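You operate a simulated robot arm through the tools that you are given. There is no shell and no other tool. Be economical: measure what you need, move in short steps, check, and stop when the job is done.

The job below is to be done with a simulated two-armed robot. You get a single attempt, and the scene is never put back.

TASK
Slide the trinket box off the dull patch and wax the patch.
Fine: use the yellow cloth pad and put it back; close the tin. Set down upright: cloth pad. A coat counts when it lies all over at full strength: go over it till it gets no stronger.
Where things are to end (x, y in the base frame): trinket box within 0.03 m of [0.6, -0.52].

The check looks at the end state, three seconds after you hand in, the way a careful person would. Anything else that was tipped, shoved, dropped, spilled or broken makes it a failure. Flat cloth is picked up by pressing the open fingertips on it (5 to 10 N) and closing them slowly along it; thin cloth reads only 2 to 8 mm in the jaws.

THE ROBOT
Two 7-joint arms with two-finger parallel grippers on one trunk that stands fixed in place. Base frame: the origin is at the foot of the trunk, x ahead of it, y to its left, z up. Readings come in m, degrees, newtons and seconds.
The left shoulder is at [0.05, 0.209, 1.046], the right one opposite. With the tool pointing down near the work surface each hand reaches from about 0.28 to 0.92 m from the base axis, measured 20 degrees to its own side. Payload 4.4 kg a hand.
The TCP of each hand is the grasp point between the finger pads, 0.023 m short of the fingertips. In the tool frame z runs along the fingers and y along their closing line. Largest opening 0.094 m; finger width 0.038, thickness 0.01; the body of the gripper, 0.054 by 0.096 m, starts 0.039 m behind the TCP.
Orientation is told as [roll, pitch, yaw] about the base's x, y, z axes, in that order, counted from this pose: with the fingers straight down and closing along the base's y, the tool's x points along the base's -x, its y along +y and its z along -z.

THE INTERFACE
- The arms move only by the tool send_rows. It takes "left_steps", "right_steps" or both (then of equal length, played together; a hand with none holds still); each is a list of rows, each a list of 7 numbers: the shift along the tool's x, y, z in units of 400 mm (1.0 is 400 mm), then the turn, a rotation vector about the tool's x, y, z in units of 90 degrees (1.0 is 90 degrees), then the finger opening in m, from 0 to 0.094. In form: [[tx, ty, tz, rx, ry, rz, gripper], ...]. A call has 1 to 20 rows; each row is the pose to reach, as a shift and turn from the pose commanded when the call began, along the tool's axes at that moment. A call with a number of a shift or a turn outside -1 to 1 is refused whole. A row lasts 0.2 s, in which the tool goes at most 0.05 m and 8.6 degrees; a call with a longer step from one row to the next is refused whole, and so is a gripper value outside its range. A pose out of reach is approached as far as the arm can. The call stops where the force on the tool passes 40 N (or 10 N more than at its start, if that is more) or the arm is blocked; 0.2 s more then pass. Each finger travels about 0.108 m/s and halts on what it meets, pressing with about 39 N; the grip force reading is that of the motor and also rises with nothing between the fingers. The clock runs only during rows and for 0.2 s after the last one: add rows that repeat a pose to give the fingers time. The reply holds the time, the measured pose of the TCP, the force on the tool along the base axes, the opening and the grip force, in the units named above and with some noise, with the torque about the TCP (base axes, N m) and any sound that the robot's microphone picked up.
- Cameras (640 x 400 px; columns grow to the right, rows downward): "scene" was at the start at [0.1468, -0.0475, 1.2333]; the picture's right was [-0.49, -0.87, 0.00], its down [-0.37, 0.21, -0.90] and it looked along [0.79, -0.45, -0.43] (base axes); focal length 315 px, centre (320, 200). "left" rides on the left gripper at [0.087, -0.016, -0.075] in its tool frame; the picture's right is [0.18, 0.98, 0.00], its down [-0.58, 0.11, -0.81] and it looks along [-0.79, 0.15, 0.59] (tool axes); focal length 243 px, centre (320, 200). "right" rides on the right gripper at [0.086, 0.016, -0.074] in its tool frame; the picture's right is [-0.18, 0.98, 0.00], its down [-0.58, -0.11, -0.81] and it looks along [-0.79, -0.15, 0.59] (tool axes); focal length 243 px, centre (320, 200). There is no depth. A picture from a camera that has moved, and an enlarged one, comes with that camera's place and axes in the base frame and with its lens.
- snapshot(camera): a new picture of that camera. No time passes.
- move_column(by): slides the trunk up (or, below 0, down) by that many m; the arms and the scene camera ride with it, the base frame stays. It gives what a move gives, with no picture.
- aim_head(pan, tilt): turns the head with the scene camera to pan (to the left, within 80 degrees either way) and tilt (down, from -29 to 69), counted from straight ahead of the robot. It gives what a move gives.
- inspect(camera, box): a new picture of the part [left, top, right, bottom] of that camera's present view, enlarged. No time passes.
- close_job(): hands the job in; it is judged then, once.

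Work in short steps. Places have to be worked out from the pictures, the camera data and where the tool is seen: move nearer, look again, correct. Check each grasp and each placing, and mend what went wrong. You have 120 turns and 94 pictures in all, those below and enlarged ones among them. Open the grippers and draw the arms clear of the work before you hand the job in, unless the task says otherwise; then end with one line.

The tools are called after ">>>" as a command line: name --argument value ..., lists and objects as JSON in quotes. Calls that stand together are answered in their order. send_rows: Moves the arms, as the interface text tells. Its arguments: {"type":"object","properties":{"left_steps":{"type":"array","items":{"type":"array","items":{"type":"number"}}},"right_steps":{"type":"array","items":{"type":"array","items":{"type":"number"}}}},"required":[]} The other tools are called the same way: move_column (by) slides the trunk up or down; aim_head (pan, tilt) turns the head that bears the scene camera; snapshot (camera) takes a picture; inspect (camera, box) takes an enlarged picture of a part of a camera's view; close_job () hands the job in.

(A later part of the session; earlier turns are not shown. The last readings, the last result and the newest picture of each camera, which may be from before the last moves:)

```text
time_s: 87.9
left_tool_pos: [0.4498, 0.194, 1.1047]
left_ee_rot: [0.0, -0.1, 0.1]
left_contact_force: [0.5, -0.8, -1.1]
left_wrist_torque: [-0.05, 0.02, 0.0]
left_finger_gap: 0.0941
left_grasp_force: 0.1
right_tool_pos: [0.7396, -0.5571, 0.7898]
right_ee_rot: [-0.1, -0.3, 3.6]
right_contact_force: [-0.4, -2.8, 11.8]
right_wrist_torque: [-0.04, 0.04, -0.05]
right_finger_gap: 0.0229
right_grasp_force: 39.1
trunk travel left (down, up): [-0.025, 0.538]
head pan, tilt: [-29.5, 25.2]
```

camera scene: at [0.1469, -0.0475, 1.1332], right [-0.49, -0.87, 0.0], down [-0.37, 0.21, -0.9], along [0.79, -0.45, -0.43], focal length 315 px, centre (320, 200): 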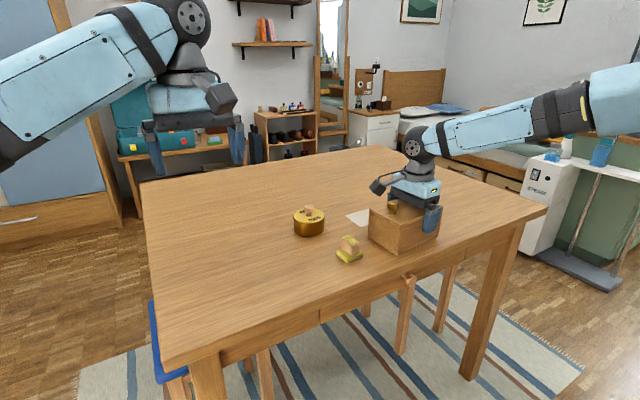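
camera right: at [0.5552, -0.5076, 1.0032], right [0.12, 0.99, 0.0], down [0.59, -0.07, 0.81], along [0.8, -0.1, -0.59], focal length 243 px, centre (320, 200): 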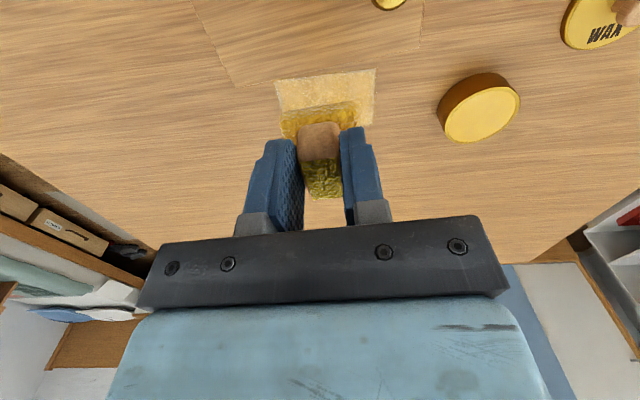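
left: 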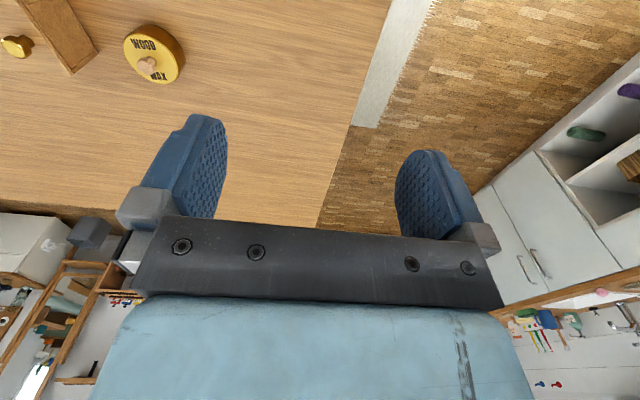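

Good contact. I zigzag over the -y half in x-strokes, working toward the middle, then back along the far edge.

>>> send_rows --right_steps '[[0.042, -0.007, 0.002, 0, 0, 0, 0.01], [0.083, -0.005, 0.002, 0, 0, 0, 0.01], [0.125, -0.002, 0.002, 0, 0, 0, 0.01], [0.122, 0.045, 0.002, 0, 0, 0, 0.01], [0.08, 0.043, 0.002, 0, 0, 0, 0.01], [0.04, 0.04, 0.002, 0, 0, 0, 0.01], [-0.003, 0.038, 0.002, 0, 0, 0, 0.01], [-0.006, 0.085, 0.002, 0, 0, 0, 0.01], [0.036, 0.088, 0.002, 0, 0, 0, 0.01], [0.078, 0.09, 0.002, 0, 0, 0, 0.01], [0.119, 0.093, 0.002, 0, 0, 0, 0.01], [0.116, 0.14, 0.002, 0, 0, 0, 0.01], [0.074, 0.138, 0.002, 0, 0, 0, 0.01], [0.033, 0.135, 0.002, 0, 0, 0, 0.01], [-0.009, 0.133, 0.002, 0, 0, 0, 0.01], [-0.006, 0.085, 0.002, 0, 0, 0, 0.01], [-0.003, 0.038, 0.002, 0, 0, 0, 0.01], [0, -0.01, 0.002, 0, 0, 0, 0.01]]'

>>> inspect --camera "right" --box '[210, 10, 510, 200]'

```text
time_s: 91.7
left_tool_pos: [0.4499, 0.1952, 1.1042]
left_ee_rot: [-0.1, -0.1, 0.0]
left_contact_force: [-0.5, 1.0, 0.2]
left_wrist_torque: [0.01, 0.01, 0.0]
left_finger_gap: 0.094
left_grasp_force: 0.0
right_tool_pos: [0.7381, -0.5591, 0.7902]
right_ee_rot: [-0.2, -0.3, 3.6]
right_contact_force: [0.4, 7.5, 17.2]
right_wrist_torque: [0.29, -0.15, 0.09]
right_finger_gap: 0.0224
right_grasp_force: 39.0
trunk travel left (down, up): [-0.025, 0.538]
head pan, tilt: [-29.5, 25.2]
```

```text
2.11 times, centred on (360, 105) of right
camera zoom: at [0.6503, -0.5477, 0.8645], right [0.12, 0.99, 0.0], down [0.58, -0.07, 0.81], along [0.8, -0.1, -0.59], focal length 511 px, centre (236, 400)
```

zoom: 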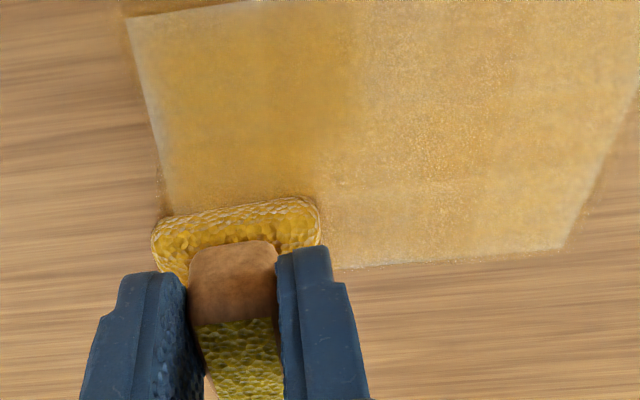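

The darker zone follows the gripper's own shadow, so I return to the earlier vantage for a like-for-like comparison.

>>> send_rows --right_steps '[[0, 0, -0.1, 0, 0, 0, 0.01], [0, 0, -0.2, 0, 0, 0, 0.01], [0.02, 0.03, -0.3, 0, 0, 0, 0.01], [0.06, 0.11, -0.35, 0, 0, 0, 0.01], [0.1, 0.2, -0.3525, 0, 0, 0, 0.01], [0.15, 0.28, -0.3525, 0, 0, 0, 0.01], [0.2, 0.36, -0.3525, 0, 0, 0, 0.01], [0.2335, 0.4, -0.3525, 0, 0, 0, 0.01], [0.2335, 0.4, -0.3525, 0, 0, 0, 0.01]]'

>>> inspect --camera "right" --box '[110, 50, 310, 175]'

```text
time_s: 93.7
left_tool_pos: [0.451, 0.1942, 1.1044]
left_ee_rot: [0.1, 0.1, 0.1]
left_contact_force: [0.6, 0.4, -0.4]
left_wrist_torque: [0.01, 0.04, -0.02]
left_finger_gap: 0.094
left_grasp_force: 0.1
right_tool_pos: [0.6368, -0.4061, 0.9285]
right_ee_rot: [0.0, -0.1, 3.5]
right_contact_force: [-0.3, -0.6, -0.2]
right_wrist_torque: [-0.01, -0.03, -0.01]
right_finger_gap: 0.0228
right_grasp_force: 38.9
trunk travel left (down, up): [-0.025, 0.538]
head pan, tilt: [-29.5, 25.2]
```

```text
3.20 times, centred on (210, 112) of right
camera zoom: at [0.5501, -0.3959, 1.0034], right [0.12, 0.99, 0.0], down [0.59, -0.07, 0.81], along [0.8, -0.1, -0.59], focal length 776 px, centre (672, 480)
```

zoom: 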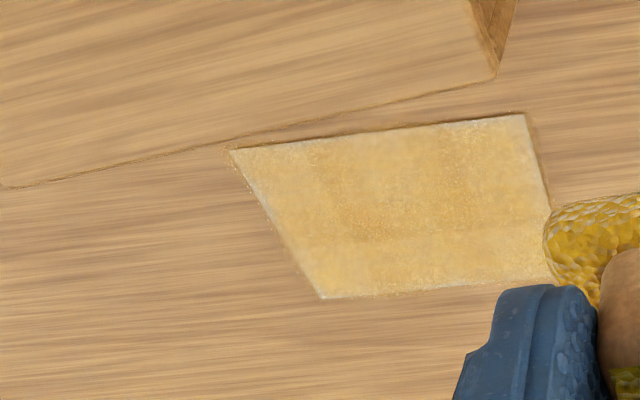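

More even now, but the near and +y margins still show pale strips. I reload and run full-length lanes with larger overrun.

>>> send_rows --right_steps '[[-0.09, 0.04, 0, 0, 0, 0, 0.01], [-0.18, 0.085, 0, 0, 0, 0, 0.01], [-0.252, 0.121, 0, 0, 0, 0, 0.01], [-0.252, 0.121, 0.12, 0, 0, 0, 0.01], [-0.252, 0.121, 0.23, 0, 0, 0, 0.01], [-0.252, 0.121, 0.268, 0, 0, 0, 0.01], [-0.247, 0.121, 0.268, 0, 0, 0, 0.01], [-0.257, 0.121, 0.268, 0, 0, 0, 0.01], [-0.252, 0.126, 0.268, 0, 0, 0, 0.01], [-0.252, 0.116, 0.268, 0, 0, 0, 0.01], [-0.252, 0.121, 0.173, 0, 0, 0, 0.01], [-0.217, 0.05, 0.173, 0, 0, 0, 0.01], [-0.182, -0.02, 0.173, 0, 0, 0, 0.01], [-0.147, -0.09, 0.173, 0, 0, 0, 0.01], [-0.111, -0.1635, 0.173, 0, 0, 0, 0.01], [-0.111, -0.1635, 0.27, 0, 0, 0, 0.01], [-0.111, -0.1635, 0.335, 0, 0, 0, 0.01], [-0.111, -0.1635, 0.354, 0, 0, 0, 0.01]]'

```text
time_s: 97.5
left_tool_pos: [0.4505, 0.194, 1.1035]
left_ee_rot: [-0.1, -0.2, 0.1]
left_contact_force: [1.1, -0.4, -1.2]
left_wrist_torque: [0.01, -0.01, -0.04]
left_finger_gap: 0.0942
left_grasp_force: 0.0
right_tool_pos: [0.6853, -0.4682, 0.7913]
right_ee_rot: [-0.1, -0.3, 3.5]
right_contact_force: [-1.4, -4.8, 13.2]
right_wrist_torque: [-0.13, 0.04, -0.02]
right_finger_gap: 0.0227
right_grasp_force: 38.9
trunk travel left (down, up): [-0.025, 0.538]
head pan, tilt: [-29.5, 25.2]
```

Contact is 13 N. I run five full lanes across the patch.

>>> send_rows --right_steps '[[0.003, 0, 0.002, 0, 0, 0, 0.01], [0.007, -0.08, 0.002, 0, 0, 0, 0.01], [0.012, -0.16, 0.002, 0, 0, 0, 0.01], [0.0166, -0.2395, 0.002, 0, 0, 0, 0.01], [-0.024, -0.242, 0.002, 0, 0, 0, 0.01], [-0.029, -0.162, 0.002, 0, 0, 0, 0.01], [-0.034, -0.082, 0.002, 0, 0, 0, 0.01], [-0.0387, -0.0024, 0.002, 0, 0, 0, 0.01], [-0.0774, -0.0048, 0.002, 0, 0, 0, 0.01], [-0.0725, -0.085, 0.002, 0, 0, 0, 0.01], [-0.0677, -0.165, 0.002, 0, 0, 0, 0.01], [-0.0628, -0.2443, 0.002, 0, 0, 0, 0.01], [-0.1015, -0.2467, 0.002, 0, 0, 0, 0.01], [-0.1064, -0.167, 0.002, 0, 0, 0, 0.01], [-0.1113, -0.087, 0.002, 0, 0, 0, 0.01], [-0.1161, -0.0072, 0.002, 0, 0, 0, 0.01], [-0.1548, -0.0096, 0.002, 0, 0, 0, 0.01], [-0.15, -0.0896, 0.002, 0, 0, 0, 0.01], [-0.145, -0.17, 0.002, 0, 0, 0, 0.01], [-0.1402, -0.249, 0.002, 0, 0, 0, 0.01]]'

>>> send_rows --right_steps '[[0, 0, -0.1, 0, 0, 0, 0.01], [0, 0, -0.2, 0, 0, 0, 0.01], [0.02, 0.03, -0.3, 0, 0, 0, 0.01], [0.06, 0.11, -0.35, 0, 0, 0, 0.01], [0.1, 0.2, -0.3525, 0, 0, 0, 0.01], [0.15, 0.28, -0.3525, 0, 0, 0, 0.01], [0.21, 0.36, -0.3525, 0, 0, 0, 0.01], [0.25, 0.42, -0.3525, 0, 0, 0, 0.01], [0.25, 0.42, -0.3525, 0, 0, 0, 0.01]]'

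>>> inspect --camera "right" --box '[110, 50, 310, 175]'

```text
time_s: 101.7
left_tool_pos: [0.4512, 0.1937, 1.1035]
left_ee_rot: [-0.1, 0.0, 0.1]
left_contact_force: [0.5, -0.4, 0.2]
left_wrist_torque: [-0.01, 0.0, 0.04]
left_finger_gap: 0.094
left_grasp_force: 0.0
right_tool_pos: [0.7445, -0.5648, 0.7888]
right_ee_rot: [-0.1, -0.3, 3.4]
right_contact_force: [-0.8, 5.1, 12.0]
right_wrist_torque: [0.12, -0.1, 0.05]
right_finger_gap: 0.0227
right_grasp_force: 38.9
trunk travel left (down, up): [-0.025, 0.538]
head pan, tilt: [-29.5, 25.2]
```

```text
time_s: 103.7
left_tool_pos: [0.4509, 0.1937, 1.1041]
left_ee_rot: [0.0, 0.0, 0.0]
left_contact_force: [-0.3, -0.3, 1.2]
left_wrist_torque: [0.02, 0.01, 0.01]
left_finger_gap: 0.0942
left_grasp_force: 0.1
right_tool_pos: [0.635, -0.4018, 0.9262]
right_ee_rot: [0.0, 0.0, 3.5]
right_contact_force: [-0.3, -0.5, 0.2]
right_wrist_torque: [-0.03, -0.02, -0.05]
right_finger_gap: 0.0227
right_grasp_force: 39.0
trunk travel left (down, up): [-0.025, 0.538]
head pan, tilt: [-29.5, 25.2]
```

```text
3.20 times, centred on (210, 112) of right
camera zoom: at [0.5475, -0.3907, 1.0005], right [0.12, 0.99, 0.0], down [0.59, -0.07, 0.81], along [0.8, -0.1, -0.59], focal length 776 px, centre (672, 480)
```

zoom: 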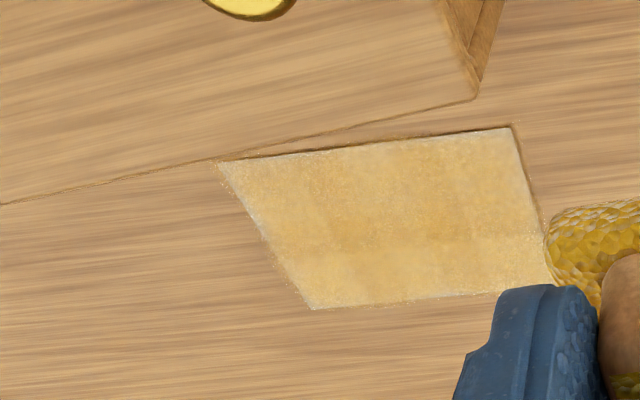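

The coat is growing; the margins lag. I reload and next run a perimeter loop with the pad centred on the edges.

>>> send_rows --right_steps '[[-0.09, 0.04, 0, 0, 0, 0, 0.01], [-0.18, 0.08, 0, 0, 0, 0, 0.01], [-0.251, 0.114, 0, 0, 0, 0, 0.01], [-0.251, 0.114, 0.12, 0, 0, 0, 0.01], [-0.251, 0.114, 0.23, 0, 0, 0, 0.01], [-0.251, 0.114, 0.265, 0, 0, 0, 0.01], [-0.246, 0.114, 0.265, 0, 0, 0, 0.01], [-0.256, 0.114, 0.265, 0, 0, 0, 0.01], [-0.251, 0.119, 0.265, 0, 0, 0, 0.01], [-0.251, 0.109, 0.265, 0, 0, 0, 0.01], [-0.251, 0.114, 0.17, 0, 0, 0, 0.01], [-0.213, 0.046, 0.17, 0, 0, 0, 0.01], [-0.175, -0.022, 0.17, 0, 0, 0, 0.01], [-0.136, -0.09, 0.17, 0, 0, 0, 0.01], [-0.098, -0.16, 0.17, 0, 0, 0, 0.01], [-0.098, -0.16, 0.27, 0, 0, 0, 0.01], [-0.098, -0.16, 0.335, 0, 0, 0, 0.01], [-0.098, -0.16, 0.352, 0, 0, 0, 0.01]]'

```text
time_s: 107.5
left_tool_pos: [0.4489, 0.1941, 1.1048]
left_ee_rot: [-0.1, -0.1, 0.1]
left_contact_force: [-0.6, 0.3, -0.3]
left_wrist_torque: [0.02, -0.02, -0.02]
left_finger_gap: 0.0941
left_grasp_force: 0.1
right_tool_pos: [0.6807, -0.4637, 0.7897]
right_ee_rot: [-0.1, -0.5, 3.5]
right_contact_force: [-3.1, -4.1, 22.2]
right_wrist_torque: [-0.13, 0.13, -0.03]
right_finger_gap: 0.0228
right_grasp_force: 39.0
trunk travel left (down, up): [-0.025, 0.538]
head pan, tilt: [-29.5, 25.2]
```

At 22 N I ease off slightly and run the perimeter loop.

>>> send_rows --right_steps '[[0.004, -0.066, -0.002, 0, 0, 0, 0.01], [0.008, -0.132, -0.002, 0, 0, 0, 0.01], [0.012, -0.198, -0.002, 0, 0, 0, 0.01], [0.016, -0.2645, -0.002, 0, 0, 0, 0.01], [-0.023, -0.267, -0.002, 0, 0, 0, 0.01], [-0.062, -0.269, -0.002, 0, 0, 0, 0.01], [-0.102, -0.272, -0.002, 0, 0, 0, 0.01], [-0.141, -0.272, -0.002, 0, 0, 0, 0.01], [-0.159, -0.225, -0.002, 0, 0, 0, 0.01], [-0.163, -0.153, -0.002, 0, 0, 0, 0.01], [-0.168, -0.082, -0.002, 0, 0, 0, 0.01], [-0.172, -0.0105, -0.002, 0, 0, 0, 0.01], [-0.129, -0.008, -0.002, 0, 0, 0, 0.01], [-0.086, -0.005, -0.002, 0, 0, 0, 0.01], [-0.043, -0.003, -0.002, 0, 0, 0, 0.01], [0, 0, -0.002, 0, 0, 0, 0.01], [0.004, -0.066, -0.002, 0, 0, 0, 0.01], [0.008, -0.132, -0.002, 0, 0, 0, 0.01], [0.012, -0.198, -0.002, 0, 0, 0, 0.01], [0.016, -0.2645, -0.002, 0, 0, 0, 0.01]]'

>>> send_rows --right_steps '[[0, 0, -0.1, 0, 0, 0, 0.01], [0, 0, -0.2, 0, 0, 0, 0.01], [0, 0.03, -0.3, 0, 0, 0, 0.01], [0.02, 0.11, -0.35, 0, 0, 0, 0.01], [0.04, 0.2, -0.352, 0, 0, 0, 0.01], [0.06, 0.29, -0.352, 0, 0, 0, 0.01], [0.085, 0.38, -0.352, 0, 0, 0, 0.01], [0.085, 0.425, -0.352, 0, 0, 0, 0.01], [0.085, 0.425, -0.352, 0, 0, 0, 0.01]]'

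>>> inspect --camera "right" --box '[110, 50, 310, 175]'

```text
time_s: 111.7
left_tool_pos: [0.4509, 0.1938, 1.104]
left_ee_rot: [-0.1, -0.2, 0.1]
left_contact_force: [-0.4, 0.8, 0.5]
left_wrist_torque: [-0.02, -0.01, 0.05]
left_finger_gap: 0.0939
left_grasp_force: 0.1
right_tool_pos: [0.6794, -0.5689, 0.7894]
right_ee_rot: [-0.1, -0.1, 3.6]
right_contact_force: [-0.4, 5.3, 8.3]
right_wrist_torque: [0.16, -0.12, 0.05]
right_finger_gap: 0.0227
right_grasp_force: 39.2
trunk travel left (down, up): [-0.025, 0.538]
head pan, tilt: [-29.5, 25.2]
```

```text
time_s: 113.7
left_tool_pos: [0.4505, 0.1935, 1.1038]
left_ee_rot: [-0.1, 0.0, 0.2]
left_contact_force: [-0.5, 0.2, 0.2]
left_wrist_torque: [0.04, -0.02, -0.02]
left_finger_gap: 0.094
left_grasp_force: 0.0
right_tool_pos: [0.6359, -0.4022, 0.9279]
right_ee_rot: [0.0, 0.0, 3.5]
right_contact_force: [-0.1, -1.2, -0.5]
right_wrist_torque: [0.0, 0.02, 0.02]
right_finger_gap: 0.0227
right_grasp_force: 38.9
trunk travel left (down, up): [-0.025, 0.538]
head pan, tilt: [-29.5, 25.2]
```

```text
3.20 times, centred on (210, 112) of right
camera zoom: at [0.5484, -0.3919, 1.0019], right [0.12, 0.99, 0.0], down [0.59, -0.07, 0.81], along [0.8, -0.1, -0.59], focal length 776 px, centre (672, 480)
```

zoom: 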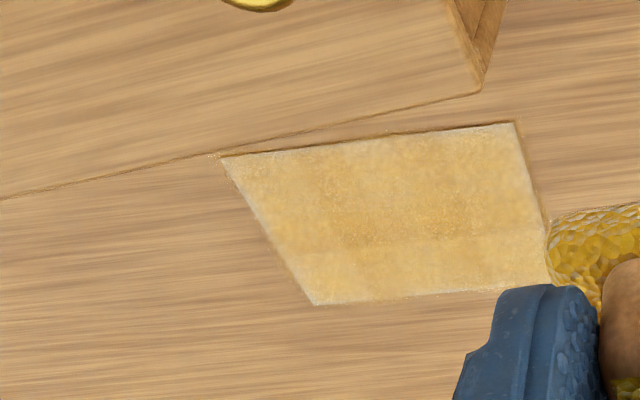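

I zoom tighter on the patch to judge what is left.

>>> inspect --camera "right" --box '[175, 80, 285, 150]'

```text
5.71 times, centred on (230, 115) of right
camera zoom: at [0.5484, -0.3919, 1.0019], right [0.12, 0.99, 0.0], down [0.59, -0.07, 0.81], along [0.8, -0.1, -0.59], focal length 1386 px, centre (834, 686)
```

zoom: 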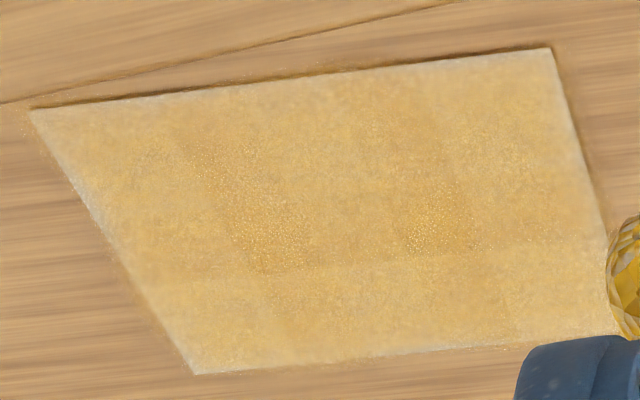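

The coat is fairly even, with faint blocks and a narrow paler rim. I do another reload and full coverage to see whether it still strengthens.

>>> send_rows --right_steps '[[-0.09, 0.04, 0, 0, 0, 0, 0.01], [-0.18, 0.08, 0, 0, 0, 0, 0.01], [-0.251, 0.114, 0, 0, 0, 0, 0.01], [-0.251, 0.114, 0.12, 0, 0, 0, 0.01], [-0.251, 0.114, 0.23, 0, 0, 0, 0.01], [-0.251, 0.114, 0.265, 0, 0, 0, 0.01], [-0.246, 0.114, 0.265, 0, 0, 0, 0.01], [-0.256, 0.114, 0.265, 0, 0, 0, 0.01], [-0.251, 0.119, 0.265, 0, 0, 0, 0.01], [-0.251, 0.109, 0.265, 0, 0, 0, 0.01], [-0.251, 0.114, 0.17, 0, 0, 0, 0.01], [-0.213, 0.046, 0.17, 0, 0, 0, 0.01], [-0.175, -0.022, 0.17, 0, 0, 0, 0.01], [-0.136, -0.09, 0.17, 0, 0, 0, 0.01], [-0.098, -0.16, 0.17, 0, 0, 0, 0.01], [-0.098, -0.16, 0.27, 0, 0, 0, 0.01], [-0.098, -0.16, 0.335, 0, 0, 0, 0.01], [-0.098, -0.16, 0.351, 0, 0, 0, 0.01]]'

>>> send_rows --right_steps '[[0.005, -0.085, 0, 0, 0, 0, 0.01], [0.011, -0.17, 0, 0, 0, 0, 0.01], [0.0155, -0.255, 0, 0, 0, 0, 0.01], [-0.024, -0.257, 0, 0, 0, 0, 0.01], [-0.029, -0.172, 0, 0, 0, 0, 0.01], [-0.034, -0.087, 0, 0, 0, 0, 0.01], [-0.04, -0.002, 0, 0, 0, 0, 0.01], [-0.08, -0.004, 0, 0, 0, 0, 0.01], [-0.075, -0.09, 0, 0, 0, 0, 0.01], [-0.07, -0.175, 0, 0, 0, 0, 0.01], [-0.065, -0.26, 0, 0, 0, 0, 0.01], [-0.105, -0.262, 0, 0, 0, 0, 0.01], [-0.11, -0.177, 0, 0, 0, 0, 0.01], [-0.115, -0.092, 0, 0, 0, 0, 0.01], [-0.12, -0.007, 0, 0, 0, 0, 0.01], [-0.163, -0.01, 0, 0, 0, 0, 0.01], [-0.158, -0.093, 0, 0, 0, 0, 0.01], [-0.153, -0.176, 0, 0, 0, 0, 0.01], [-0.148, -0.255, 0, 0, 0, 0, 0.01]]'

>>> send_rows --right_steps '[[0.045, 0.003, 0, 0, 0, 0, 0.01], [0.09, 0.005, 0, 0, 0, 0, 0.01], [0.135, 0.006, 0, 0, 0, 0, 0.01], [0.165, 0.005, 0, 0, 0, 0, 0.01], [0.163, 0.05, 0, 0, 0, 0, 0.01], [0.118, 0.05, 0, 0, 0, 0, 0.01], [0.07, 0.05, 0, 0, 0, 0, 0.01], [0.02, 0.05, 0, 0, 0, 0, 0.01], [-0.01, 0.055, 0, 0, 0, 0, 0.01], [-0.012, 0.1, 0, 0, 0, 0, 0.01], [0.04, 0.1, 0, 0, 0, 0, 0.01], [0.1, 0.1, 0, 0, 0, 0, 0.01], [0.16, 0.1, 0, 0, 0, 0, 0.01], [0.158, 0.15, 0, 0, 0, 0, 0.01], [0.1, 0.15, 0, 0, 0, 0, 0.01], [0.04, 0.15, 0, 0, 0, 0, 0.01], [-0.014, 0.15, 0, 0, 0, 0, 0.01], [-0.016, 0.2, 0, 0, 0, 0, 0.01]]'

```text
time_s: 117.5
left_tool_pos: [0.4505, 0.1931, 1.1043]
left_ee_rot: [-0.1, 0.0, 0.1]
left_contact_force: [1.2, 0.0, 0.2]
left_wrist_torque: [0.04, 0.02, -0.03]
left_finger_gap: 0.0939
left_grasp_force: 0.0
right_tool_pos: [0.6763, -0.4652, 0.7892]
right_ee_rot: [-0.1, -0.2, 3.5]
right_contact_force: [-1.0, -2.2, 8.8]
right_wrist_torque: [-0.07, 0.0, 0.0]
right_finger_gap: 0.0229
right_grasp_force: 39.1
trunk travel left (down, up): [-0.025, 0.538]
head pan, tilt: [-29.5, 25.2]
```

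```text
time_s: 121.5
left_tool_pos: [0.4511, 0.1939, 1.1045]
left_ee_rot: [0.1, 0.0, 0.1]
left_contact_force: [0.9, -0.1, -1.5]
left_wrist_torque: [0.01, -0.03, -0.01]
left_finger_gap: 0.0939
left_grasp_force: 0.1
right_tool_pos: [0.7434, -0.5602, 0.7892]
right_ee_rot: [0.0, -0.1, 3.6]
right_contact_force: [-2.1, 2.8, 6.4]
right_wrist_torque: [0.13, -0.04, 0.07]
right_finger_gap: 0.0225
right_grasp_force: 38.7
trunk travel left (down, up): [-0.025, 0.538]
head pan, tilt: [-29.5, 25.2]
```

```text
time_s: 125.3
left_tool_pos: [0.4509, 0.1941, 1.1047]
left_ee_rot: [0.0, -0.2, 0.1]
left_contact_force: [-0.7, 0.0, -0.1]
left_wrist_torque: [-0.01, -0.01, -0.02]
left_finger_gap: 0.094
left_grasp_force: 0.0
right_tool_pos: [0.7443, -0.4804, 0.7892]
right_ee_rot: [-0.1, -0.2, 3.5]
right_contact_force: [-1.0, -4.4, 14.2]
right_wrist_torque: [-0.16, -0.08, -0.06]
right_finger_gap: 0.0226
right_grasp_force: 39.0
trunk travel left (down, up): [-0.025, 0.538]
head pan, tilt: [-29.5, 25.2]
```

I finish the +y edge stroke, then go back to the vantage and look.

>>> send_rows --right_steps '[[0, 0.04, 0, 0, 0, 0, 0.01], [0.055, 0.045, 0, 0, 0, 0, 0.01], [0.11, 0.048, 0, 0, 0, 0, 0.01], [0.165, 0.05, 0, 0, 0, 0, 0.01], [0.11, 0.03, 0, 0, 0, 0, 0.01], [0.055, 0.03, 0, 0, 0, 0, 0.01], [0, 0.03, 0, 0, 0, 0, 0.01], [0.055, 0.045, 0, 0, 0, 0, 0.01], [0.11, 0.048, 0, 0, 0, 0, 0.01], [0.165, 0.05, 0, 0, 0, 0, 0.01], [0.165, 0.05, -0.1, 0, 0, 0, 0.01], [0.165, 0.05, -0.2, 0, 0, 0, 0.01], [0.18, 0.09, -0.3, 0, 0, 0, 0.01], [0.22, 0.16, -0.35, 0, 0, 0, 0.01], [0.26, 0.21, -0.35, 0, 0, 0, 0.01], [0.26, 0.21, -0.35, 0, 0, 0, 0.01]]'

>>> inspect --camera "right" --box '[175, 80, 285, 150]'

```text
time_s: 128.7
left_tool_pos: [0.4509, 0.1932, 1.1037]
left_ee_rot: [0.0, 0.0, 0.1]
left_contact_force: [-0.1, 0.3, 0.1]
left_wrist_torque: [0.0, 0.02, -0.01]
left_finger_gap: 0.094
left_grasp_force: 0.1
right_tool_pos: [0.6337, -0.4039, 0.926]
right_ee_rot: [-0.1, 0.0, 3.5]
right_contact_force: [0.1, -0.5, -0.7]
right_wrist_torque: [0.01, 0.04, 0.01]
right_finger_gap: 0.0228
right_grasp_force: 39.4
trunk travel left (down, up): [-0.025, 0.538]
head pan, tilt: [-29.5, 25.2]
```

```text
5.71 times, centred on (230, 115) of right
camera zoom: at [0.5467, -0.3927, 1.001], right [0.12, 0.99, 0.0], down [0.59, -0.07, 0.81], along [0.8, -0.1, -0.59], focal length 1386 px, centre (834, 686)
```

zoom: 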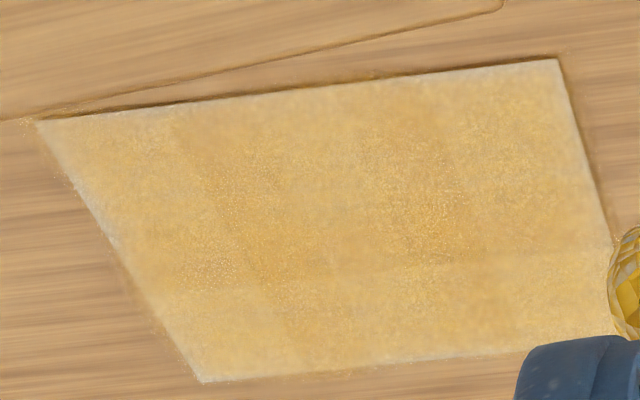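

Nearly uniform and close to the previous view. I do one more reload, full lanes and edges, to confirm that it no longer changes.

>>> send_rows --right_steps '[[-0.09, 0.04, 0, 0, 0, 0, 0.01], [-0.18, 0.08, 0, 0, 0, 0, 0.01], [-0.253, 0.116, 0, 0, 0, 0, 0.01], [-0.253, 0.116, 0.12, 0, 0, 0, 0.01], [-0.253, 0.116, 0.23, 0, 0, 0, 0.01], [-0.253, 0.116, 0.263, 0, 0, 0, 0.01], [-0.248, 0.116, 0.263, 0, 0, 0, 0.01], [-0.258, 0.116, 0.263, 0, 0, 0, 0.01], [-0.253, 0.121, 0.263, 0, 0, 0, 0.01], [-0.253, 0.111, 0.263, 0, 0, 0, 0.01], [-0.253, 0.116, 0.17, 0, 0, 0, 0.01], [-0.215, 0.048, 0.17, 0, 0, 0, 0.01], [-0.177, -0.02, 0.17, 0, 0, 0, 0.01], [-0.138, -0.088, 0.17, 0, 0, 0, 0.01], [-0.102, -0.156, 0.17, 0, 0, 0, 0.01], [-0.102, -0.156, 0.27, 0, 0, 0, 0.01], [-0.102, -0.156, 0.335, 0, 0, 0, 0.01], [-0.102, -0.156, 0.351, 0, 0, 0, 0.01]]'

>>> send_rows --right_steps '[[0.004, -0.066, 0.002, 0, 0, 0, 0.01], [0.008, -0.132, 0.002, 0, 0, 0, 0.01], [0.012, -0.198, 0.002, 0, 0, 0, 0.01], [0.016, -0.2645, 0.002, 0, 0, 0, 0.01], [-0.023, -0.267, 0.002, 0, 0, 0, 0.01], [-0.062, -0.269, 0.002, 0, 0, 0, 0.01], [-0.102, -0.272, 0.002, 0, 0, 0, 0.01], [-0.141, -0.272, 0.002, 0, 0, 0, 0.01], [-0.159, -0.225, 0.002, 0, 0, 0, 0.01], [-0.163, -0.153, 0.002, 0, 0, 0, 0.01], [-0.168, -0.082, 0.002, 0, 0, 0, 0.01], [-0.172, -0.0105, 0.002, 0, 0, 0, 0.01], [-0.129, -0.008, 0.002, 0, 0, 0, 0.01], [-0.086, -0.005, 0.002, 0, 0, 0, 0.01], [-0.043, -0.003, 0.002, 0, 0, 0, 0.01], [0, 0, 0.002, 0, 0, 0, 0.01]]'

>>> send_rows --right_steps '[[0.005, -0.085, 0, 0, 0, 0, 0.01], [0.011, -0.17, 0, 0, 0, 0, 0.01], [0.0155, -0.255, 0, 0, 0, 0, 0.01], [-0.024, -0.257, 0, 0, 0, 0, 0.01], [-0.029, -0.172, 0, 0, 0, 0, 0.01], [-0.034, -0.087, 0, 0, 0, 0, 0.01], [-0.04, -0.002, 0, 0, 0, 0, 0.01], [-0.08, -0.004, 0, 0, 0, 0, 0.01], [-0.075, -0.09, 0, 0, 0, 0, 0.01], [-0.07, -0.175, 0, 0, 0, 0, 0.01], [-0.065, -0.26, 0, 0, 0, 0, 0.01], [-0.105, -0.262, 0, 0, 0, 0, 0.01], [-0.11, -0.177, 0, 0, 0, 0, 0.01], [-0.115, -0.092, 0, 0, 0, 0, 0.01], [-0.12, -0.007, 0, 0, 0, 0, 0.01], [-0.163, -0.01, 0, 0, 0, 0, 0.01], [-0.158, -0.093, 0, 0, 0, 0, 0.01], [-0.153, -0.176, 0, 0, 0, 0, 0.01], [-0.148, -0.255, 0, 0, 0, 0, 0.01]]'

```text
time_s: 132.5
left_tool_pos: [0.4509, 0.1935, 1.105]
left_ee_rot: [-0.1, 0.0, 0.1]
left_contact_force: [0.9, -0.5, -0.2]
left_wrist_torque: [-0.01, 0.03, -0.01]
left_finger_gap: 0.094
left_grasp_force: 0.1
right_tool_pos: [0.6789, -0.4657, 0.7885]
right_ee_rot: [-0.1, -0.1, 3.5]
right_contact_force: [-0.6, -1.0, 8.0]
right_wrist_torque: [-0.01, 0.03, 0.0]
right_finger_gap: 0.0227
right_grasp_force: 39.0
trunk travel left (down, up): [-0.025, 0.538]
head pan, tilt: [-29.5, 25.2]
```

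```text
time_s: 135.9
left_tool_pos: [0.4496, 0.1943, 1.1044]
left_ee_rot: [-0.1, -0.1, 0.1]
left_contact_force: [-0.3, -0.9, 0.0]
left_wrist_torque: [0.01, -0.01, 0.02]
left_finger_gap: 0.0942
left_grasp_force: 0.1
right_tool_pos: [0.6796, -0.4635, 0.7879]
right_ee_rot: [-0.1, -0.2, 3.6]
right_contact_force: [6.5, -0.5, 20.0]
right_wrist_torque: [0.05, -0.43, 0.02]
right_finger_gap: 0.0224
right_grasp_force: 39.2
trunk travel left (down, up): [-0.025, 0.538]
head pan, tilt: [-29.5, 25.2]
```

```text
time_s: 139.9
left_tool_pos: [0.4513, 0.1937, 1.1033]
left_ee_rot: [0.0, 0.0, 0.1]
left_contact_force: [0.3, -0.3, 0.5]
left_wrist_torque: [-0.05, 0.03, -0.01]
left_finger_gap: 0.0941
left_grasp_force: 0.1
right_tool_pos: [0.7453, -0.5598, 0.7883]
right_ee_rot: [-0.1, -0.1, 3.6]
right_contact_force: [-0.3, 2.2, 6.3]
right_wrist_torque: [0.1, -0.06, 0.05]
right_finger_gap: 0.0226
right_grasp_force: 38.9
trunk travel left (down, up): [-0.025, 0.538]
head pan, tilt: [-29.5, 25.2]
```

Back to the vantage for comparison.

>>> send_rows --right_steps '[[0, 0, -0.1, 0, 0, 0, 0.01], [0, 0, -0.2, 0, 0, 0, 0.01], [0.02, 0.03, -0.3, 0, 0, 0, 0.01], [0.06, 0.11, -0.345, 0, 0, 0, 0.01], [0.1, 0.2, -0.345, 0, 0, 0, 0.01], [0.15, 0.28, -0.345, 0, 0, 0, 0.01], [0.21, 0.36, -0.345, 0, 0, 0, 0.01], [0.253, 0.406, -0.345, 0, 0, 0, 0.01], [0.253, 0.406, -0.345, 0, 0, 0, 0.01]]'

>>> inspect --camera "right" --box '[175, 80, 285, 150]'

>>> inspect --camera "scene" --box '[280, 170, 440, 280]'

```text
time_s: 141.9
left_tool_pos: [0.4514, 0.1934, 1.1039]
left_ee_rot: [0.0, 0.0, 0.1]
left_contact_force: [1.1, 1.3, 0.1]
left_wrist_torque: [-0.02, 0.02, 0.02]
left_finger_gap: 0.0941
left_grasp_force: 0.0
right_tool_pos: [0.6376, -0.4064, 0.9246]
right_ee_rot: [0.1, 0.0, 3.5]
right_contact_force: [-0.2, 0.1, -0.1]
right_wrist_torque: [0.03, 0.0, 0.02]
right_finger_gap: 0.0227
right_grasp_force: 38.9
trunk travel left (down, up): [-0.025, 0.538]
head pan, tilt: [-29.5, 25.2]
```

```text
5.71 times, centred on (230, 115) of right
camera zoom: at [0.5502, -0.3959, 0.9981], right [0.12, 0.99, 0.0], down [0.59, -0.07, 0.81], along [0.8, -0.1, -0.59], focal length 1386 px, centre (834, 686)
```

zoom: 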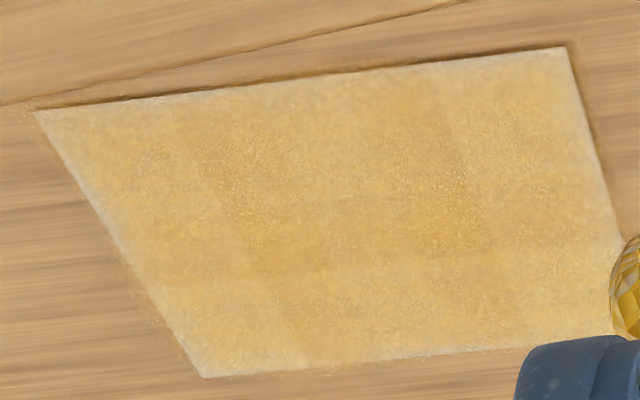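

```text
3.64 times, centred on (360, 225) of scene
camera zoom: at [0.1469, -0.0476, 1.1332], right [-0.49, -0.87, 0.0], down [-0.37, 0.21, -0.9], along [0.79, -0.45, -0.43], focal length 1144 px, centre (174, 109)
```

zoom: 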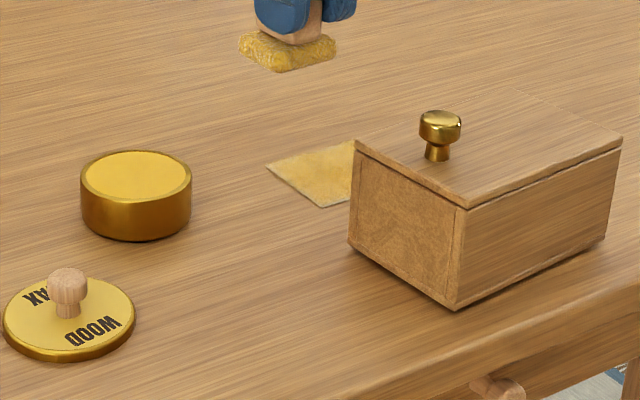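

Changes are slow now; the outer columns still look a touch lighter than the middle. I test with a fresh load rubbed repeatedly on the -y column only, at more pressure.

>>> send_rows --right_steps '[[-0.09, 0.04, 0, 0, 0, 0, 0.01], [-0.18, 0.08, 0, 0, 0, 0, 0.01], [-0.246, 0.12, 0, 0, 0, 0, 0.01], [-0.246, 0.12, 0.12, 0, 0, 0, 0.01], [-0.246, 0.12, 0.22, 0, 0, 0, 0.01], [-0.246, 0.12, 0.262, 0, 0, 0, 0.01], [-0.238, 0.12, 0.262, 0, 0, 0, 0.01], [-0.254, 0.12, 0.262, 0, 0, 0, 0.01], [-0.246, 0.128, 0.262, 0, 0, 0, 0.01], [-0.246, 0.112, 0.262, 0, 0, 0, 0.01], [-0.246, 0.12, 0.17, 0, 0, 0, 0.01], [-0.242, 0.02, 0.17, 0, 0, 0, 0.01], [-0.238, -0.08, 0.17, 0, 0, 0, 0.01], [-0.233, -0.18, 0.17, 0, 0, 0, 0.01], [-0.228, -0.28, 0.17, 0, 0, 0, 0.01], [-0.228, -0.38, 0.17, 0, 0, 0, 0.01], [-0.225, -0.395, 0.27, 0, 0, 0, 0.01], [-0.225, -0.395, 0.33, 0, 0, 0, 0.01], [-0.225, -0.395, 0.351, 0, 0, 0, 0.01]]'

```text
time_s: 145.9
left_tool_pos: [0.4494, 0.1945, 1.1049]
left_ee_rot: [-0.1, 0.0, 0.1]
left_contact_force: [0.3, -0.2, -0.6]
left_wrist_torque: [0.0, -0.01, -0.01]
left_finger_gap: 0.0938
left_grasp_force: 0.1
right_tool_pos: [0.7344, -0.5571, 0.7882]
right_ee_rot: [0.0, -0.5, 3.5]
right_contact_force: [-2.6, -3.4, 16.3]
right_wrist_torque: [-0.03, 0.09, -0.02]
right_finger_gap: 0.0226
right_grasp_force: 39.0
trunk travel left (down, up): [-0.025, 0.538]
head pan, tilt: [-29.5, 25.2]
```

I stroke in x repeatedly over the -y column.

>>> send_rows --right_steps '[[-0.018, -0.01, 0.003, 0, 0, 0, 0.01], [0.058, -0.008, 0.003, 0, 0, 0, 0.01], [0.133, -0.005, 0.003, 0, 0, 0, 0.01], [0.058, -0.02, 0.003, 0, 0, 0, 0.01], [-0.018, -0.02, 0.003, 0, 0, 0, 0.01], [0.058, -0.015, 0.003, 0, 0, 0, 0.01], [0.133, -0.015, 0.003, 0, 0, 0, 0.01], [0.058, 0.02, 0.003, 0, 0, 0, 0.01], [-0.018, 0.02, 0.003, 0, 0, 0, 0.01], [0.058, 0.025, 0.003, 0, 0, 0, 0.01], [0.133, 0.025, 0.003, 0, 0, 0, 0.01], [0.058, 0, 0.003, 0, 0, 0, 0.01], [-0.018, 0, 0.003, 0, 0, 0, 0.01], [0.058, 0, 0.003, 0, 0, 0, 0.01], [0.133, -0.02, 0.003, 0, 0, 0, 0.01], [0.058, -0.02, 0.003, 0, 0, 0, 0.01], [-0.018, -0.02, 0.003, 0, 0, 0, 0.01], [0.058, -0.02, 0.003, 0, 0, 0, 0.01], [0.133, -0.02, 0.003, 0, 0, 0, 0.01]]'

>>> send_rows --right_steps '[[0, 0, -0.1, 0, 0, 0, 0.01], [0, 0, -0.2, 0, 0, 0, 0.01], [0, 0.03, -0.3, 0, 0, 0, 0.01], [0.02, 0.11, -0.345, 0, 0, 0, 0.01], [0.04, 0.2, -0.345, 0, 0, 0, 0.01], [0.06, 0.29, -0.345, 0, 0, 0, 0.01], [0.085, 0.38, -0.345, 0, 0, 0, 0.01], [0.095, 0.406, -0.345, 0, 0, 0, 0.01], [0.095, 0.406, -0.345, 0, 0, 0, 0.01]]'

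>>> inspect --camera "right" --box '[175, 80, 285, 150]'

```text
time_s: 149.9
left_tool_pos: [0.4493, 0.1959, 1.1056]
left_ee_rot: [-0.3, -0.2, 0.1]
left_contact_force: [-1.0, -0.8, -0.5]
left_wrist_torque: [-0.01, -0.01, -0.01]
left_finger_gap: 0.0941
left_grasp_force: 0.1
right_tool_pos: [0.6837, -0.5689, 0.7879]
right_ee_rot: [-0.2, -0.6, 3.6]
right_contact_force: [16.7, 0.2, 36.7]
right_wrist_torque: [0.16, -0.92, -0.01]
right_finger_gap: 0.0228
right_grasp_force: 39.3
trunk travel left (down, up): [-0.025, 0.538]
head pan, tilt: [-29.5, 25.2]
```

```text
time_s: 151.9
left_tool_pos: [0.4521, 0.1939, 1.1038]
left_ee_rot: [0.0, -0.1, 0.1]
left_contact_force: [0.0, -0.4, 0.0]
left_wrist_torque: [0.0, 0.0, -0.01]
left_finger_gap: 0.0941
left_grasp_force: 0.1
right_tool_pos: [0.6339, -0.4106, 0.9193]
right_ee_rot: [0.0, -0.1, 3.6]
right_contact_force: [-0.6, 0.3, 0.3]
right_wrist_torque: [0.03, 0.03, 0.0]
right_finger_gap: 0.0226
right_grasp_force: 39.3
trunk travel left (down, up): [-0.025, 0.538]
head pan, tilt: [-29.5, 25.2]
```

```text
5.71 times, centred on (230, 115) of right
camera zoom: at [0.5465, -0.3999, 0.9938], right [0.12, 0.99, 0.0], down [0.59, -0.07, 0.81], along [0.8, -0.1, -0.59], focal length 1386 px, centre (834, 686)
```

zoom: 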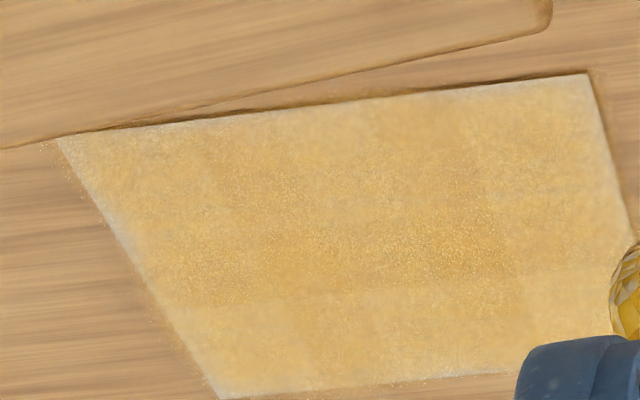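

Repeated fresh rubbing barely changed that column, so it looks saturated, and the faint blocks may be hand shadow. I raise the trunk to view it with the hand away.

>>> move_column --by 0.4

>>> inspect --camera "scene" --box '[280, 200, 480, 325]'

>>> snapshot --camera "right"

```text
time_s: 155.7
left_tool_pos: [0.4506, 0.1929, 1.5042]
left_ee_rot: [0.0, 0.0, 0.1]
left_contact_force: [0.2, 0.4, 0.0]
left_wrist_torque: [0.03, 0.0, 0.04]
left_finger_gap: 0.0939
left_grasp_force: 0.0
right_tool_pos: [0.6341, -0.4118, 1.3194]
right_ee_rot: [0.0, 0.0, 3.5]
right_contact_force: [0.6, -0.2, 0.0]
right_wrist_torque: [0.02, -0.03, -0.04]
right_finger_gap: 0.0228
right_grasp_force: 39.2
trunk travel left (down, up): [-0.425, 0.138]
head pan, tilt: [-29.5, 25.2]
```

```text
3.20 times, centred on (380, 262) of scene
camera zoom: at [0.147, -0.0476, 1.5332], right [-0.49, -0.87, 0.0], down [-0.37, 0.21, -0.9], along [0.79, -0.45, -0.43], focal length 1007 px, centre (128, 0)
```

zoom: 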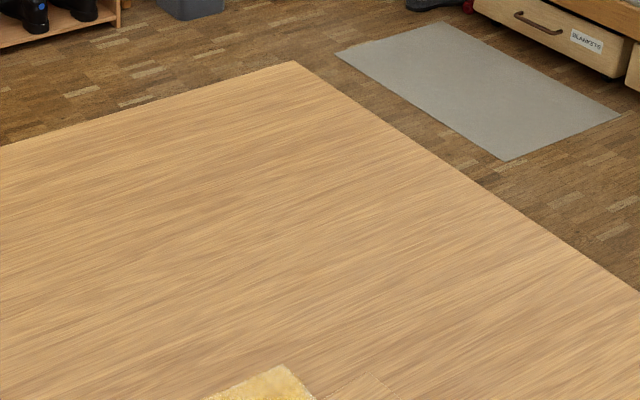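

```text
31 pictures are left
camera right: at [0.5468, -0.4001, 1.3937], right [0.12, 0.99, 0.0], down [0.59, -0.07, 0.81], along [0.8, -0.1, -0.59], focal length 243 px, centre (320, 200)
```

right: 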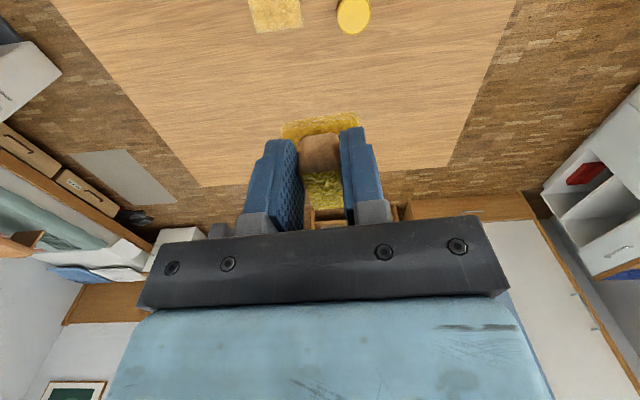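

The patch lies lower in the frame; I zoom there and in the right camera.

>>> inspect --camera "scene" --box '[330, 305, 410, 355]'

>>> inspect --camera "right" --box '[235, 0, 315, 50]'

```text
8.00 times, centred on (370, 330) of scene
camera zoom: at [0.147, -0.0476, 1.5332], right [-0.49, -0.87, 0.0], down [-0.37, 0.21, -0.9], along [0.79, -0.45, -0.43], focal length 2517 px, centre (-80, -840)
```

zoom: 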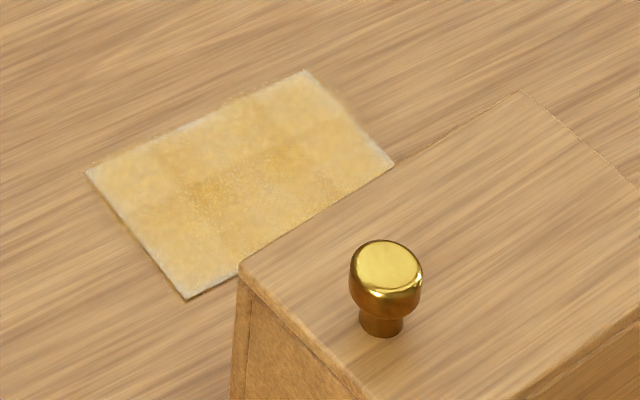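

```text
8.00 times, centred on (275, 25) of right
camera zoom: at [0.5468, -0.4001, 1.3937], right [0.12, 0.99, 0.0], down [0.59, -0.07, 0.81], along [0.8, -0.1, -0.59], focal length 1941 px, centre (680, 1600)
```

zoom: 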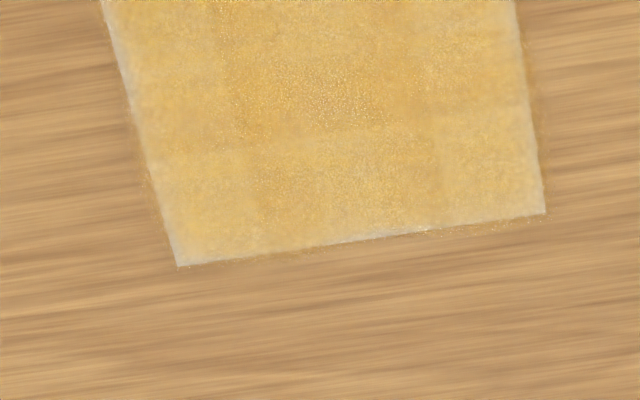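

The blocks are real: the edge cells still lag the centre. I lower the trunk again and run a dedicated reload and strokes for each edge row, starting with the far row.

>>> move_column --by -0.4

>>> send_rows --right_steps '[[-0.09, 0.045, 0, 0, 0, 0, 0.01], [-0.18, 0.09, 0, 0, 0, 0, 0.01], [-0.255, 0.134, 0, 0, 0, 0, 0.01], [-0.255, 0.134, 0.12, 0, 0, 0, 0.01], [-0.255, 0.134, 0.22, 0, 0, 0, 0.01], [-0.255, 0.134, 0.248, 0, 0, 0, 0.01], [-0.247, 0.134, 0.248, 0, 0, 0, 0.01], [-0.263, 0.134, 0.248, 0, 0, 0, 0.01], [-0.255, 0.142, 0.248, 0, 0, 0, 0.01], [-0.255, 0.134, 0.248, 0, 0, 0, 0.01]]'

```text
time_s: 159.6
left_tool_pos: [0.4509, 0.1929, 1.1031]
left_ee_rot: [0.1, 0.0, 0.2]
left_contact_force: [0.2, -0.1, 0.5]
left_wrist_torque: [-0.01, -0.01, -0.01]
left_finger_gap: 0.0941
left_grasp_force: 0.1
right_tool_pos: [0.6348, -0.4114, 0.9199]
right_ee_rot: [-0.1, -0.1, 3.5]
right_contact_force: [0.4, 0.4, 0.1]
right_wrist_torque: [0.0, 0.0, -0.04]
right_finger_gap: 0.0227
right_grasp_force: 38.7
trunk travel left (down, up): [-0.025, 0.538]
head pan, tilt: [-29.5, 25.2]
```

```text
time_s: 161.8
left_tool_pos: [0.4516, 0.1935, 1.1033]
left_ee_rot: [-0.1, 0.0, 0.1]
left_contact_force: [1.0, 0.3, -0.4]
left_wrist_torque: [-0.07, 0.03, 0.0]
left_finger_gap: 0.0941
left_grasp_force: 0.1
right_tool_pos: [0.7319, -0.3505, 0.8209]
right_ee_rot: [-0.1, 0.0, 3.5]
right_contact_force: [0.3, 0.5, -0.8]
right_wrist_torque: [0.0, 0.02, -0.04]
right_finger_gap: 0.0227
right_grasp_force: 39.2
trunk travel left (down, up): [-0.025, 0.538]
head pan, tilt: [-29.5, 25.2]
```

There is no contact at z 0.821 any more, so the pad has crept up in the grip or the wax has dropped, and recent dips may have been light. I lower further until it touches.

>>> send_rows --right_steps '[[0, 0, 0.004, 0, 0, 0, 0.01], [0, 0, 0.007, 0, 0, 0, 0.01], [0, 0, 0.01, 0, 0, 0, 0.01], [0, 0, 0.0125, 0, 0, 0, 0.01]]'

>>> inspect --camera "scene" --box '[270, 160, 370, 240]'

```text
time_s: 162.8
left_tool_pos: [0.4494, 0.1941, 1.1058]
left_ee_rot: [0.0, 0.0, 0.2]
left_contact_force: [-0.8, -0.7, 0.4]
left_wrist_torque: [0.0, -0.02, 0.0]
left_finger_gap: 0.0942
left_grasp_force: 0.0
right_tool_pos: [0.732, -0.3499, 0.8185]
right_ee_rot: [-0.2, -0.4, 3.4]
right_contact_force: [3.2, -3.2, 17.5]
right_wrist_torque: [0.13, -0.22, 0.0]
right_finger_gap: 0.0225
right_grasp_force: 39.4
trunk travel left (down, up): [-0.025, 0.538]
head pan, tilt: [-29.5, 25.2]
```

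```text
5.00 times, centred on (320, 200) of scene
camera zoom: at [0.1452, -0.047, 1.1338], right [-0.49, -0.87, 0.0], down [-0.37, 0.21, -0.91], along [0.79, -0.45, -0.42], focal length 1573 px, centre (320, 200)
```

zoom: 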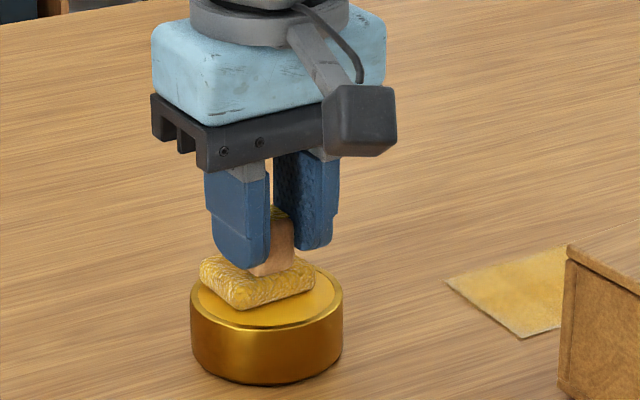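

Now 17 N contact. I work the pad 4 mm toward -y to centre it in the wax, then carry it to the far row and stroke.

>>> send_rows --right_steps '[[0, -0.01, 0.001, 0, 0, 0, 0.01], [0.006, -0.01, 0.001, 0, 0, 0, 0.01], [-0.006, -0.01, 0.001, 0, 0, 0, 0.01], [0, -0.016, 0.001, 0, 0, 0, 0.01], [0, -0.01, 0.001, 0, 0, 0, 0.01], [0, -0.01, -0.09, 0, 0, 0, 0.01], [0.0015, -0.1, -0.09, 0, 0, 0, 0.01], [0.003, -0.19, -0.09, 0, 0, 0, 0.01], [0.0045, -0.28, -0.09, 0, 0, 0, 0.01], [0.006, -0.37, -0.09, 0, 0, 0, 0.01], [0.007, -0.45, -0.09, 0, 0, 0, 0.01], [0.0085, -0.527, -0.09, 0, 0, 0, 0.01], [0.0085, -0.527, 0, 0, 0, 0, 0.01], [0.0085, -0.527, 0.06, 0, 0, 0, 0.01], [0.0085, -0.527, 0.073, 0, 0, 0, 0.01]]'

>>> send_rows --right_steps '[[-0.005, 0.076, 0, 0, 0, 0, 0.01], [-0.009, 0.153, 0, 0, 0, 0, 0.01], [-0.014, 0.229, 0, 0, 0, 0, 0.01], [-0.004, 0.153, 0, 0, 0, 0, 0.01], [0, 0.076, 0, 0, 0, 0, 0.01], [0.005, 0, 0, 0, 0, 0, 0.01], [0.005, 0.076, 0, 0, 0, 0, 0.01], [0.001, 0.153, 0, 0, 0, 0, 0.01], [-0.004, 0.229, 0, 0, 0, 0, 0.01], [0.01, 0.153, 0, 0, 0, 0, 0.01], [0.015, 0.076, 0, 0, 0, 0, 0.01], [0.02, 0, 0, 0, 0, 0, 0.01], [0.015, 0.076, 0, 0, 0, 0, 0.01], [0.01, 0.153, 0, 0, 0, 0, 0.01], [-0.014, 0.229, 0, 0, 0, 0, 0.01], [-0.009, 0.153, 0, 0, 0, 0, 0.01], [-0.005, 0.076, 0, 0, 0, 0, 0.01], [0, 0, 0, 0, 0, 0, 0.01]]'

>>> send_rows --right_steps '[[0, 0, -0.1, 0, 0, 0, 0.01], [0, 0, -0.2, 0, 0, 0, 0.01], [0.02, 0.03, -0.3, 0, 0, 0, 0.01], [0.06, 0.11, -0.335, 0, 0, 0, 0.01], [0.1, 0.2, -0.335, 0, 0, 0, 0.01], [0.15, 0.28, -0.335, 0, 0, 0, 0.01], [0.21, 0.36, -0.335, 0, 0, 0, 0.01], [0.2465, 0.393, -0.335, 0, 0, 0, 0.01], [0.2465, 0.393, -0.335, 0, 0, 0, 0.01]]'

>>> inspect --camera "right" --box '[175, 80, 285, 150]'

```text
time_s: 166.0
left_tool_pos: [0.4507, 0.1936, 1.1049]
left_ee_rot: [0.1, 0.0, 0.1]
left_contact_force: [-0.6, -0.1, 0.0]
left_wrist_torque: [0.02, 0.0, -0.02]
left_finger_gap: 0.094
left_grasp_force: 0.1
right_tool_pos: [0.7414, -0.5623, 0.7878]
right_ee_rot: [0.0, -0.2, 3.5]
right_contact_force: [-0.8, -1.2, 4.6]
right_wrist_torque: [-0.06, 0.0, -0.01]
right_finger_gap: 0.0227
right_grasp_force: 38.6
trunk travel left (down, up): [-0.025, 0.538]
head pan, tilt: [-29.5, 25.2]
```

```text
time_s: 169.8
left_tool_pos: [0.4509, 0.1931, 1.1032]
left_ee_rot: [0.0, 0.0, 0.1]
left_contact_force: [-0.5, -0.2, -1.2]
left_wrist_torque: [-0.05, -0.02, 0.04]
left_finger_gap: 0.0941
left_grasp_force: 0.0
right_tool_pos: [0.7405, -0.5605, 0.7876]
right_ee_rot: [-0.1, -0.1, 3.5]
right_contact_force: [-0.1, 1.7, 6.1]
right_wrist_torque: [0.13, -0.06, 0.04]
right_finger_gap: 0.0228
right_grasp_force: 38.8
trunk travel left (down, up): [-0.025, 0.538]
head pan, tilt: [-29.5, 25.2]
```

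```text
time_s: 171.8
left_tool_pos: [0.4512, 0.1923, 1.1032]
left_ee_rot: [0.0, 0.0, 0.1]
left_contact_force: [-0.3, 0.2, 0.3]
left_wrist_torque: [-0.02, -0.02, 0.0]
left_finger_gap: 0.0939
left_grasp_force: 0.1
right_tool_pos: [0.6336, -0.4103, 0.9188]
right_ee_rot: [0.0, 0.0, 3.6]
right_contact_force: [0.5, 0.6, -0.5]
right_wrist_torque: [-0.01, 0.05, -0.01]
right_finger_gap: 0.0228
right_grasp_force: 38.7
trunk travel left (down, up): [-0.025, 0.538]
head pan, tilt: [-29.5, 25.2]
```

```text
5.71 times, centred on (230, 115) of right
camera zoom: at [0.5469, -0.3995, 0.993], right [0.12, 0.99, 0.0], down [0.59, -0.07, 0.81], along [0.8, -0.1, -0.59], focal length 1386 px, centre (834, 686)
```

zoom: 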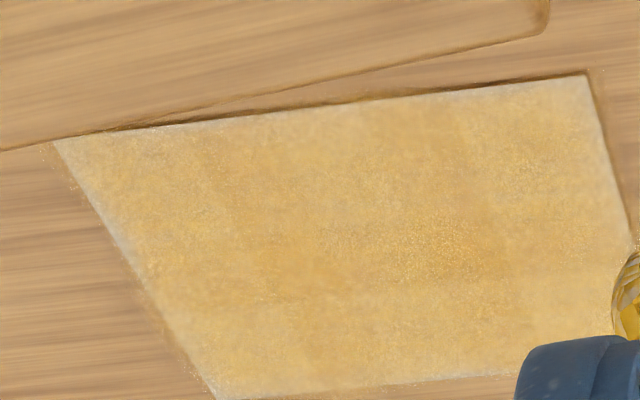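

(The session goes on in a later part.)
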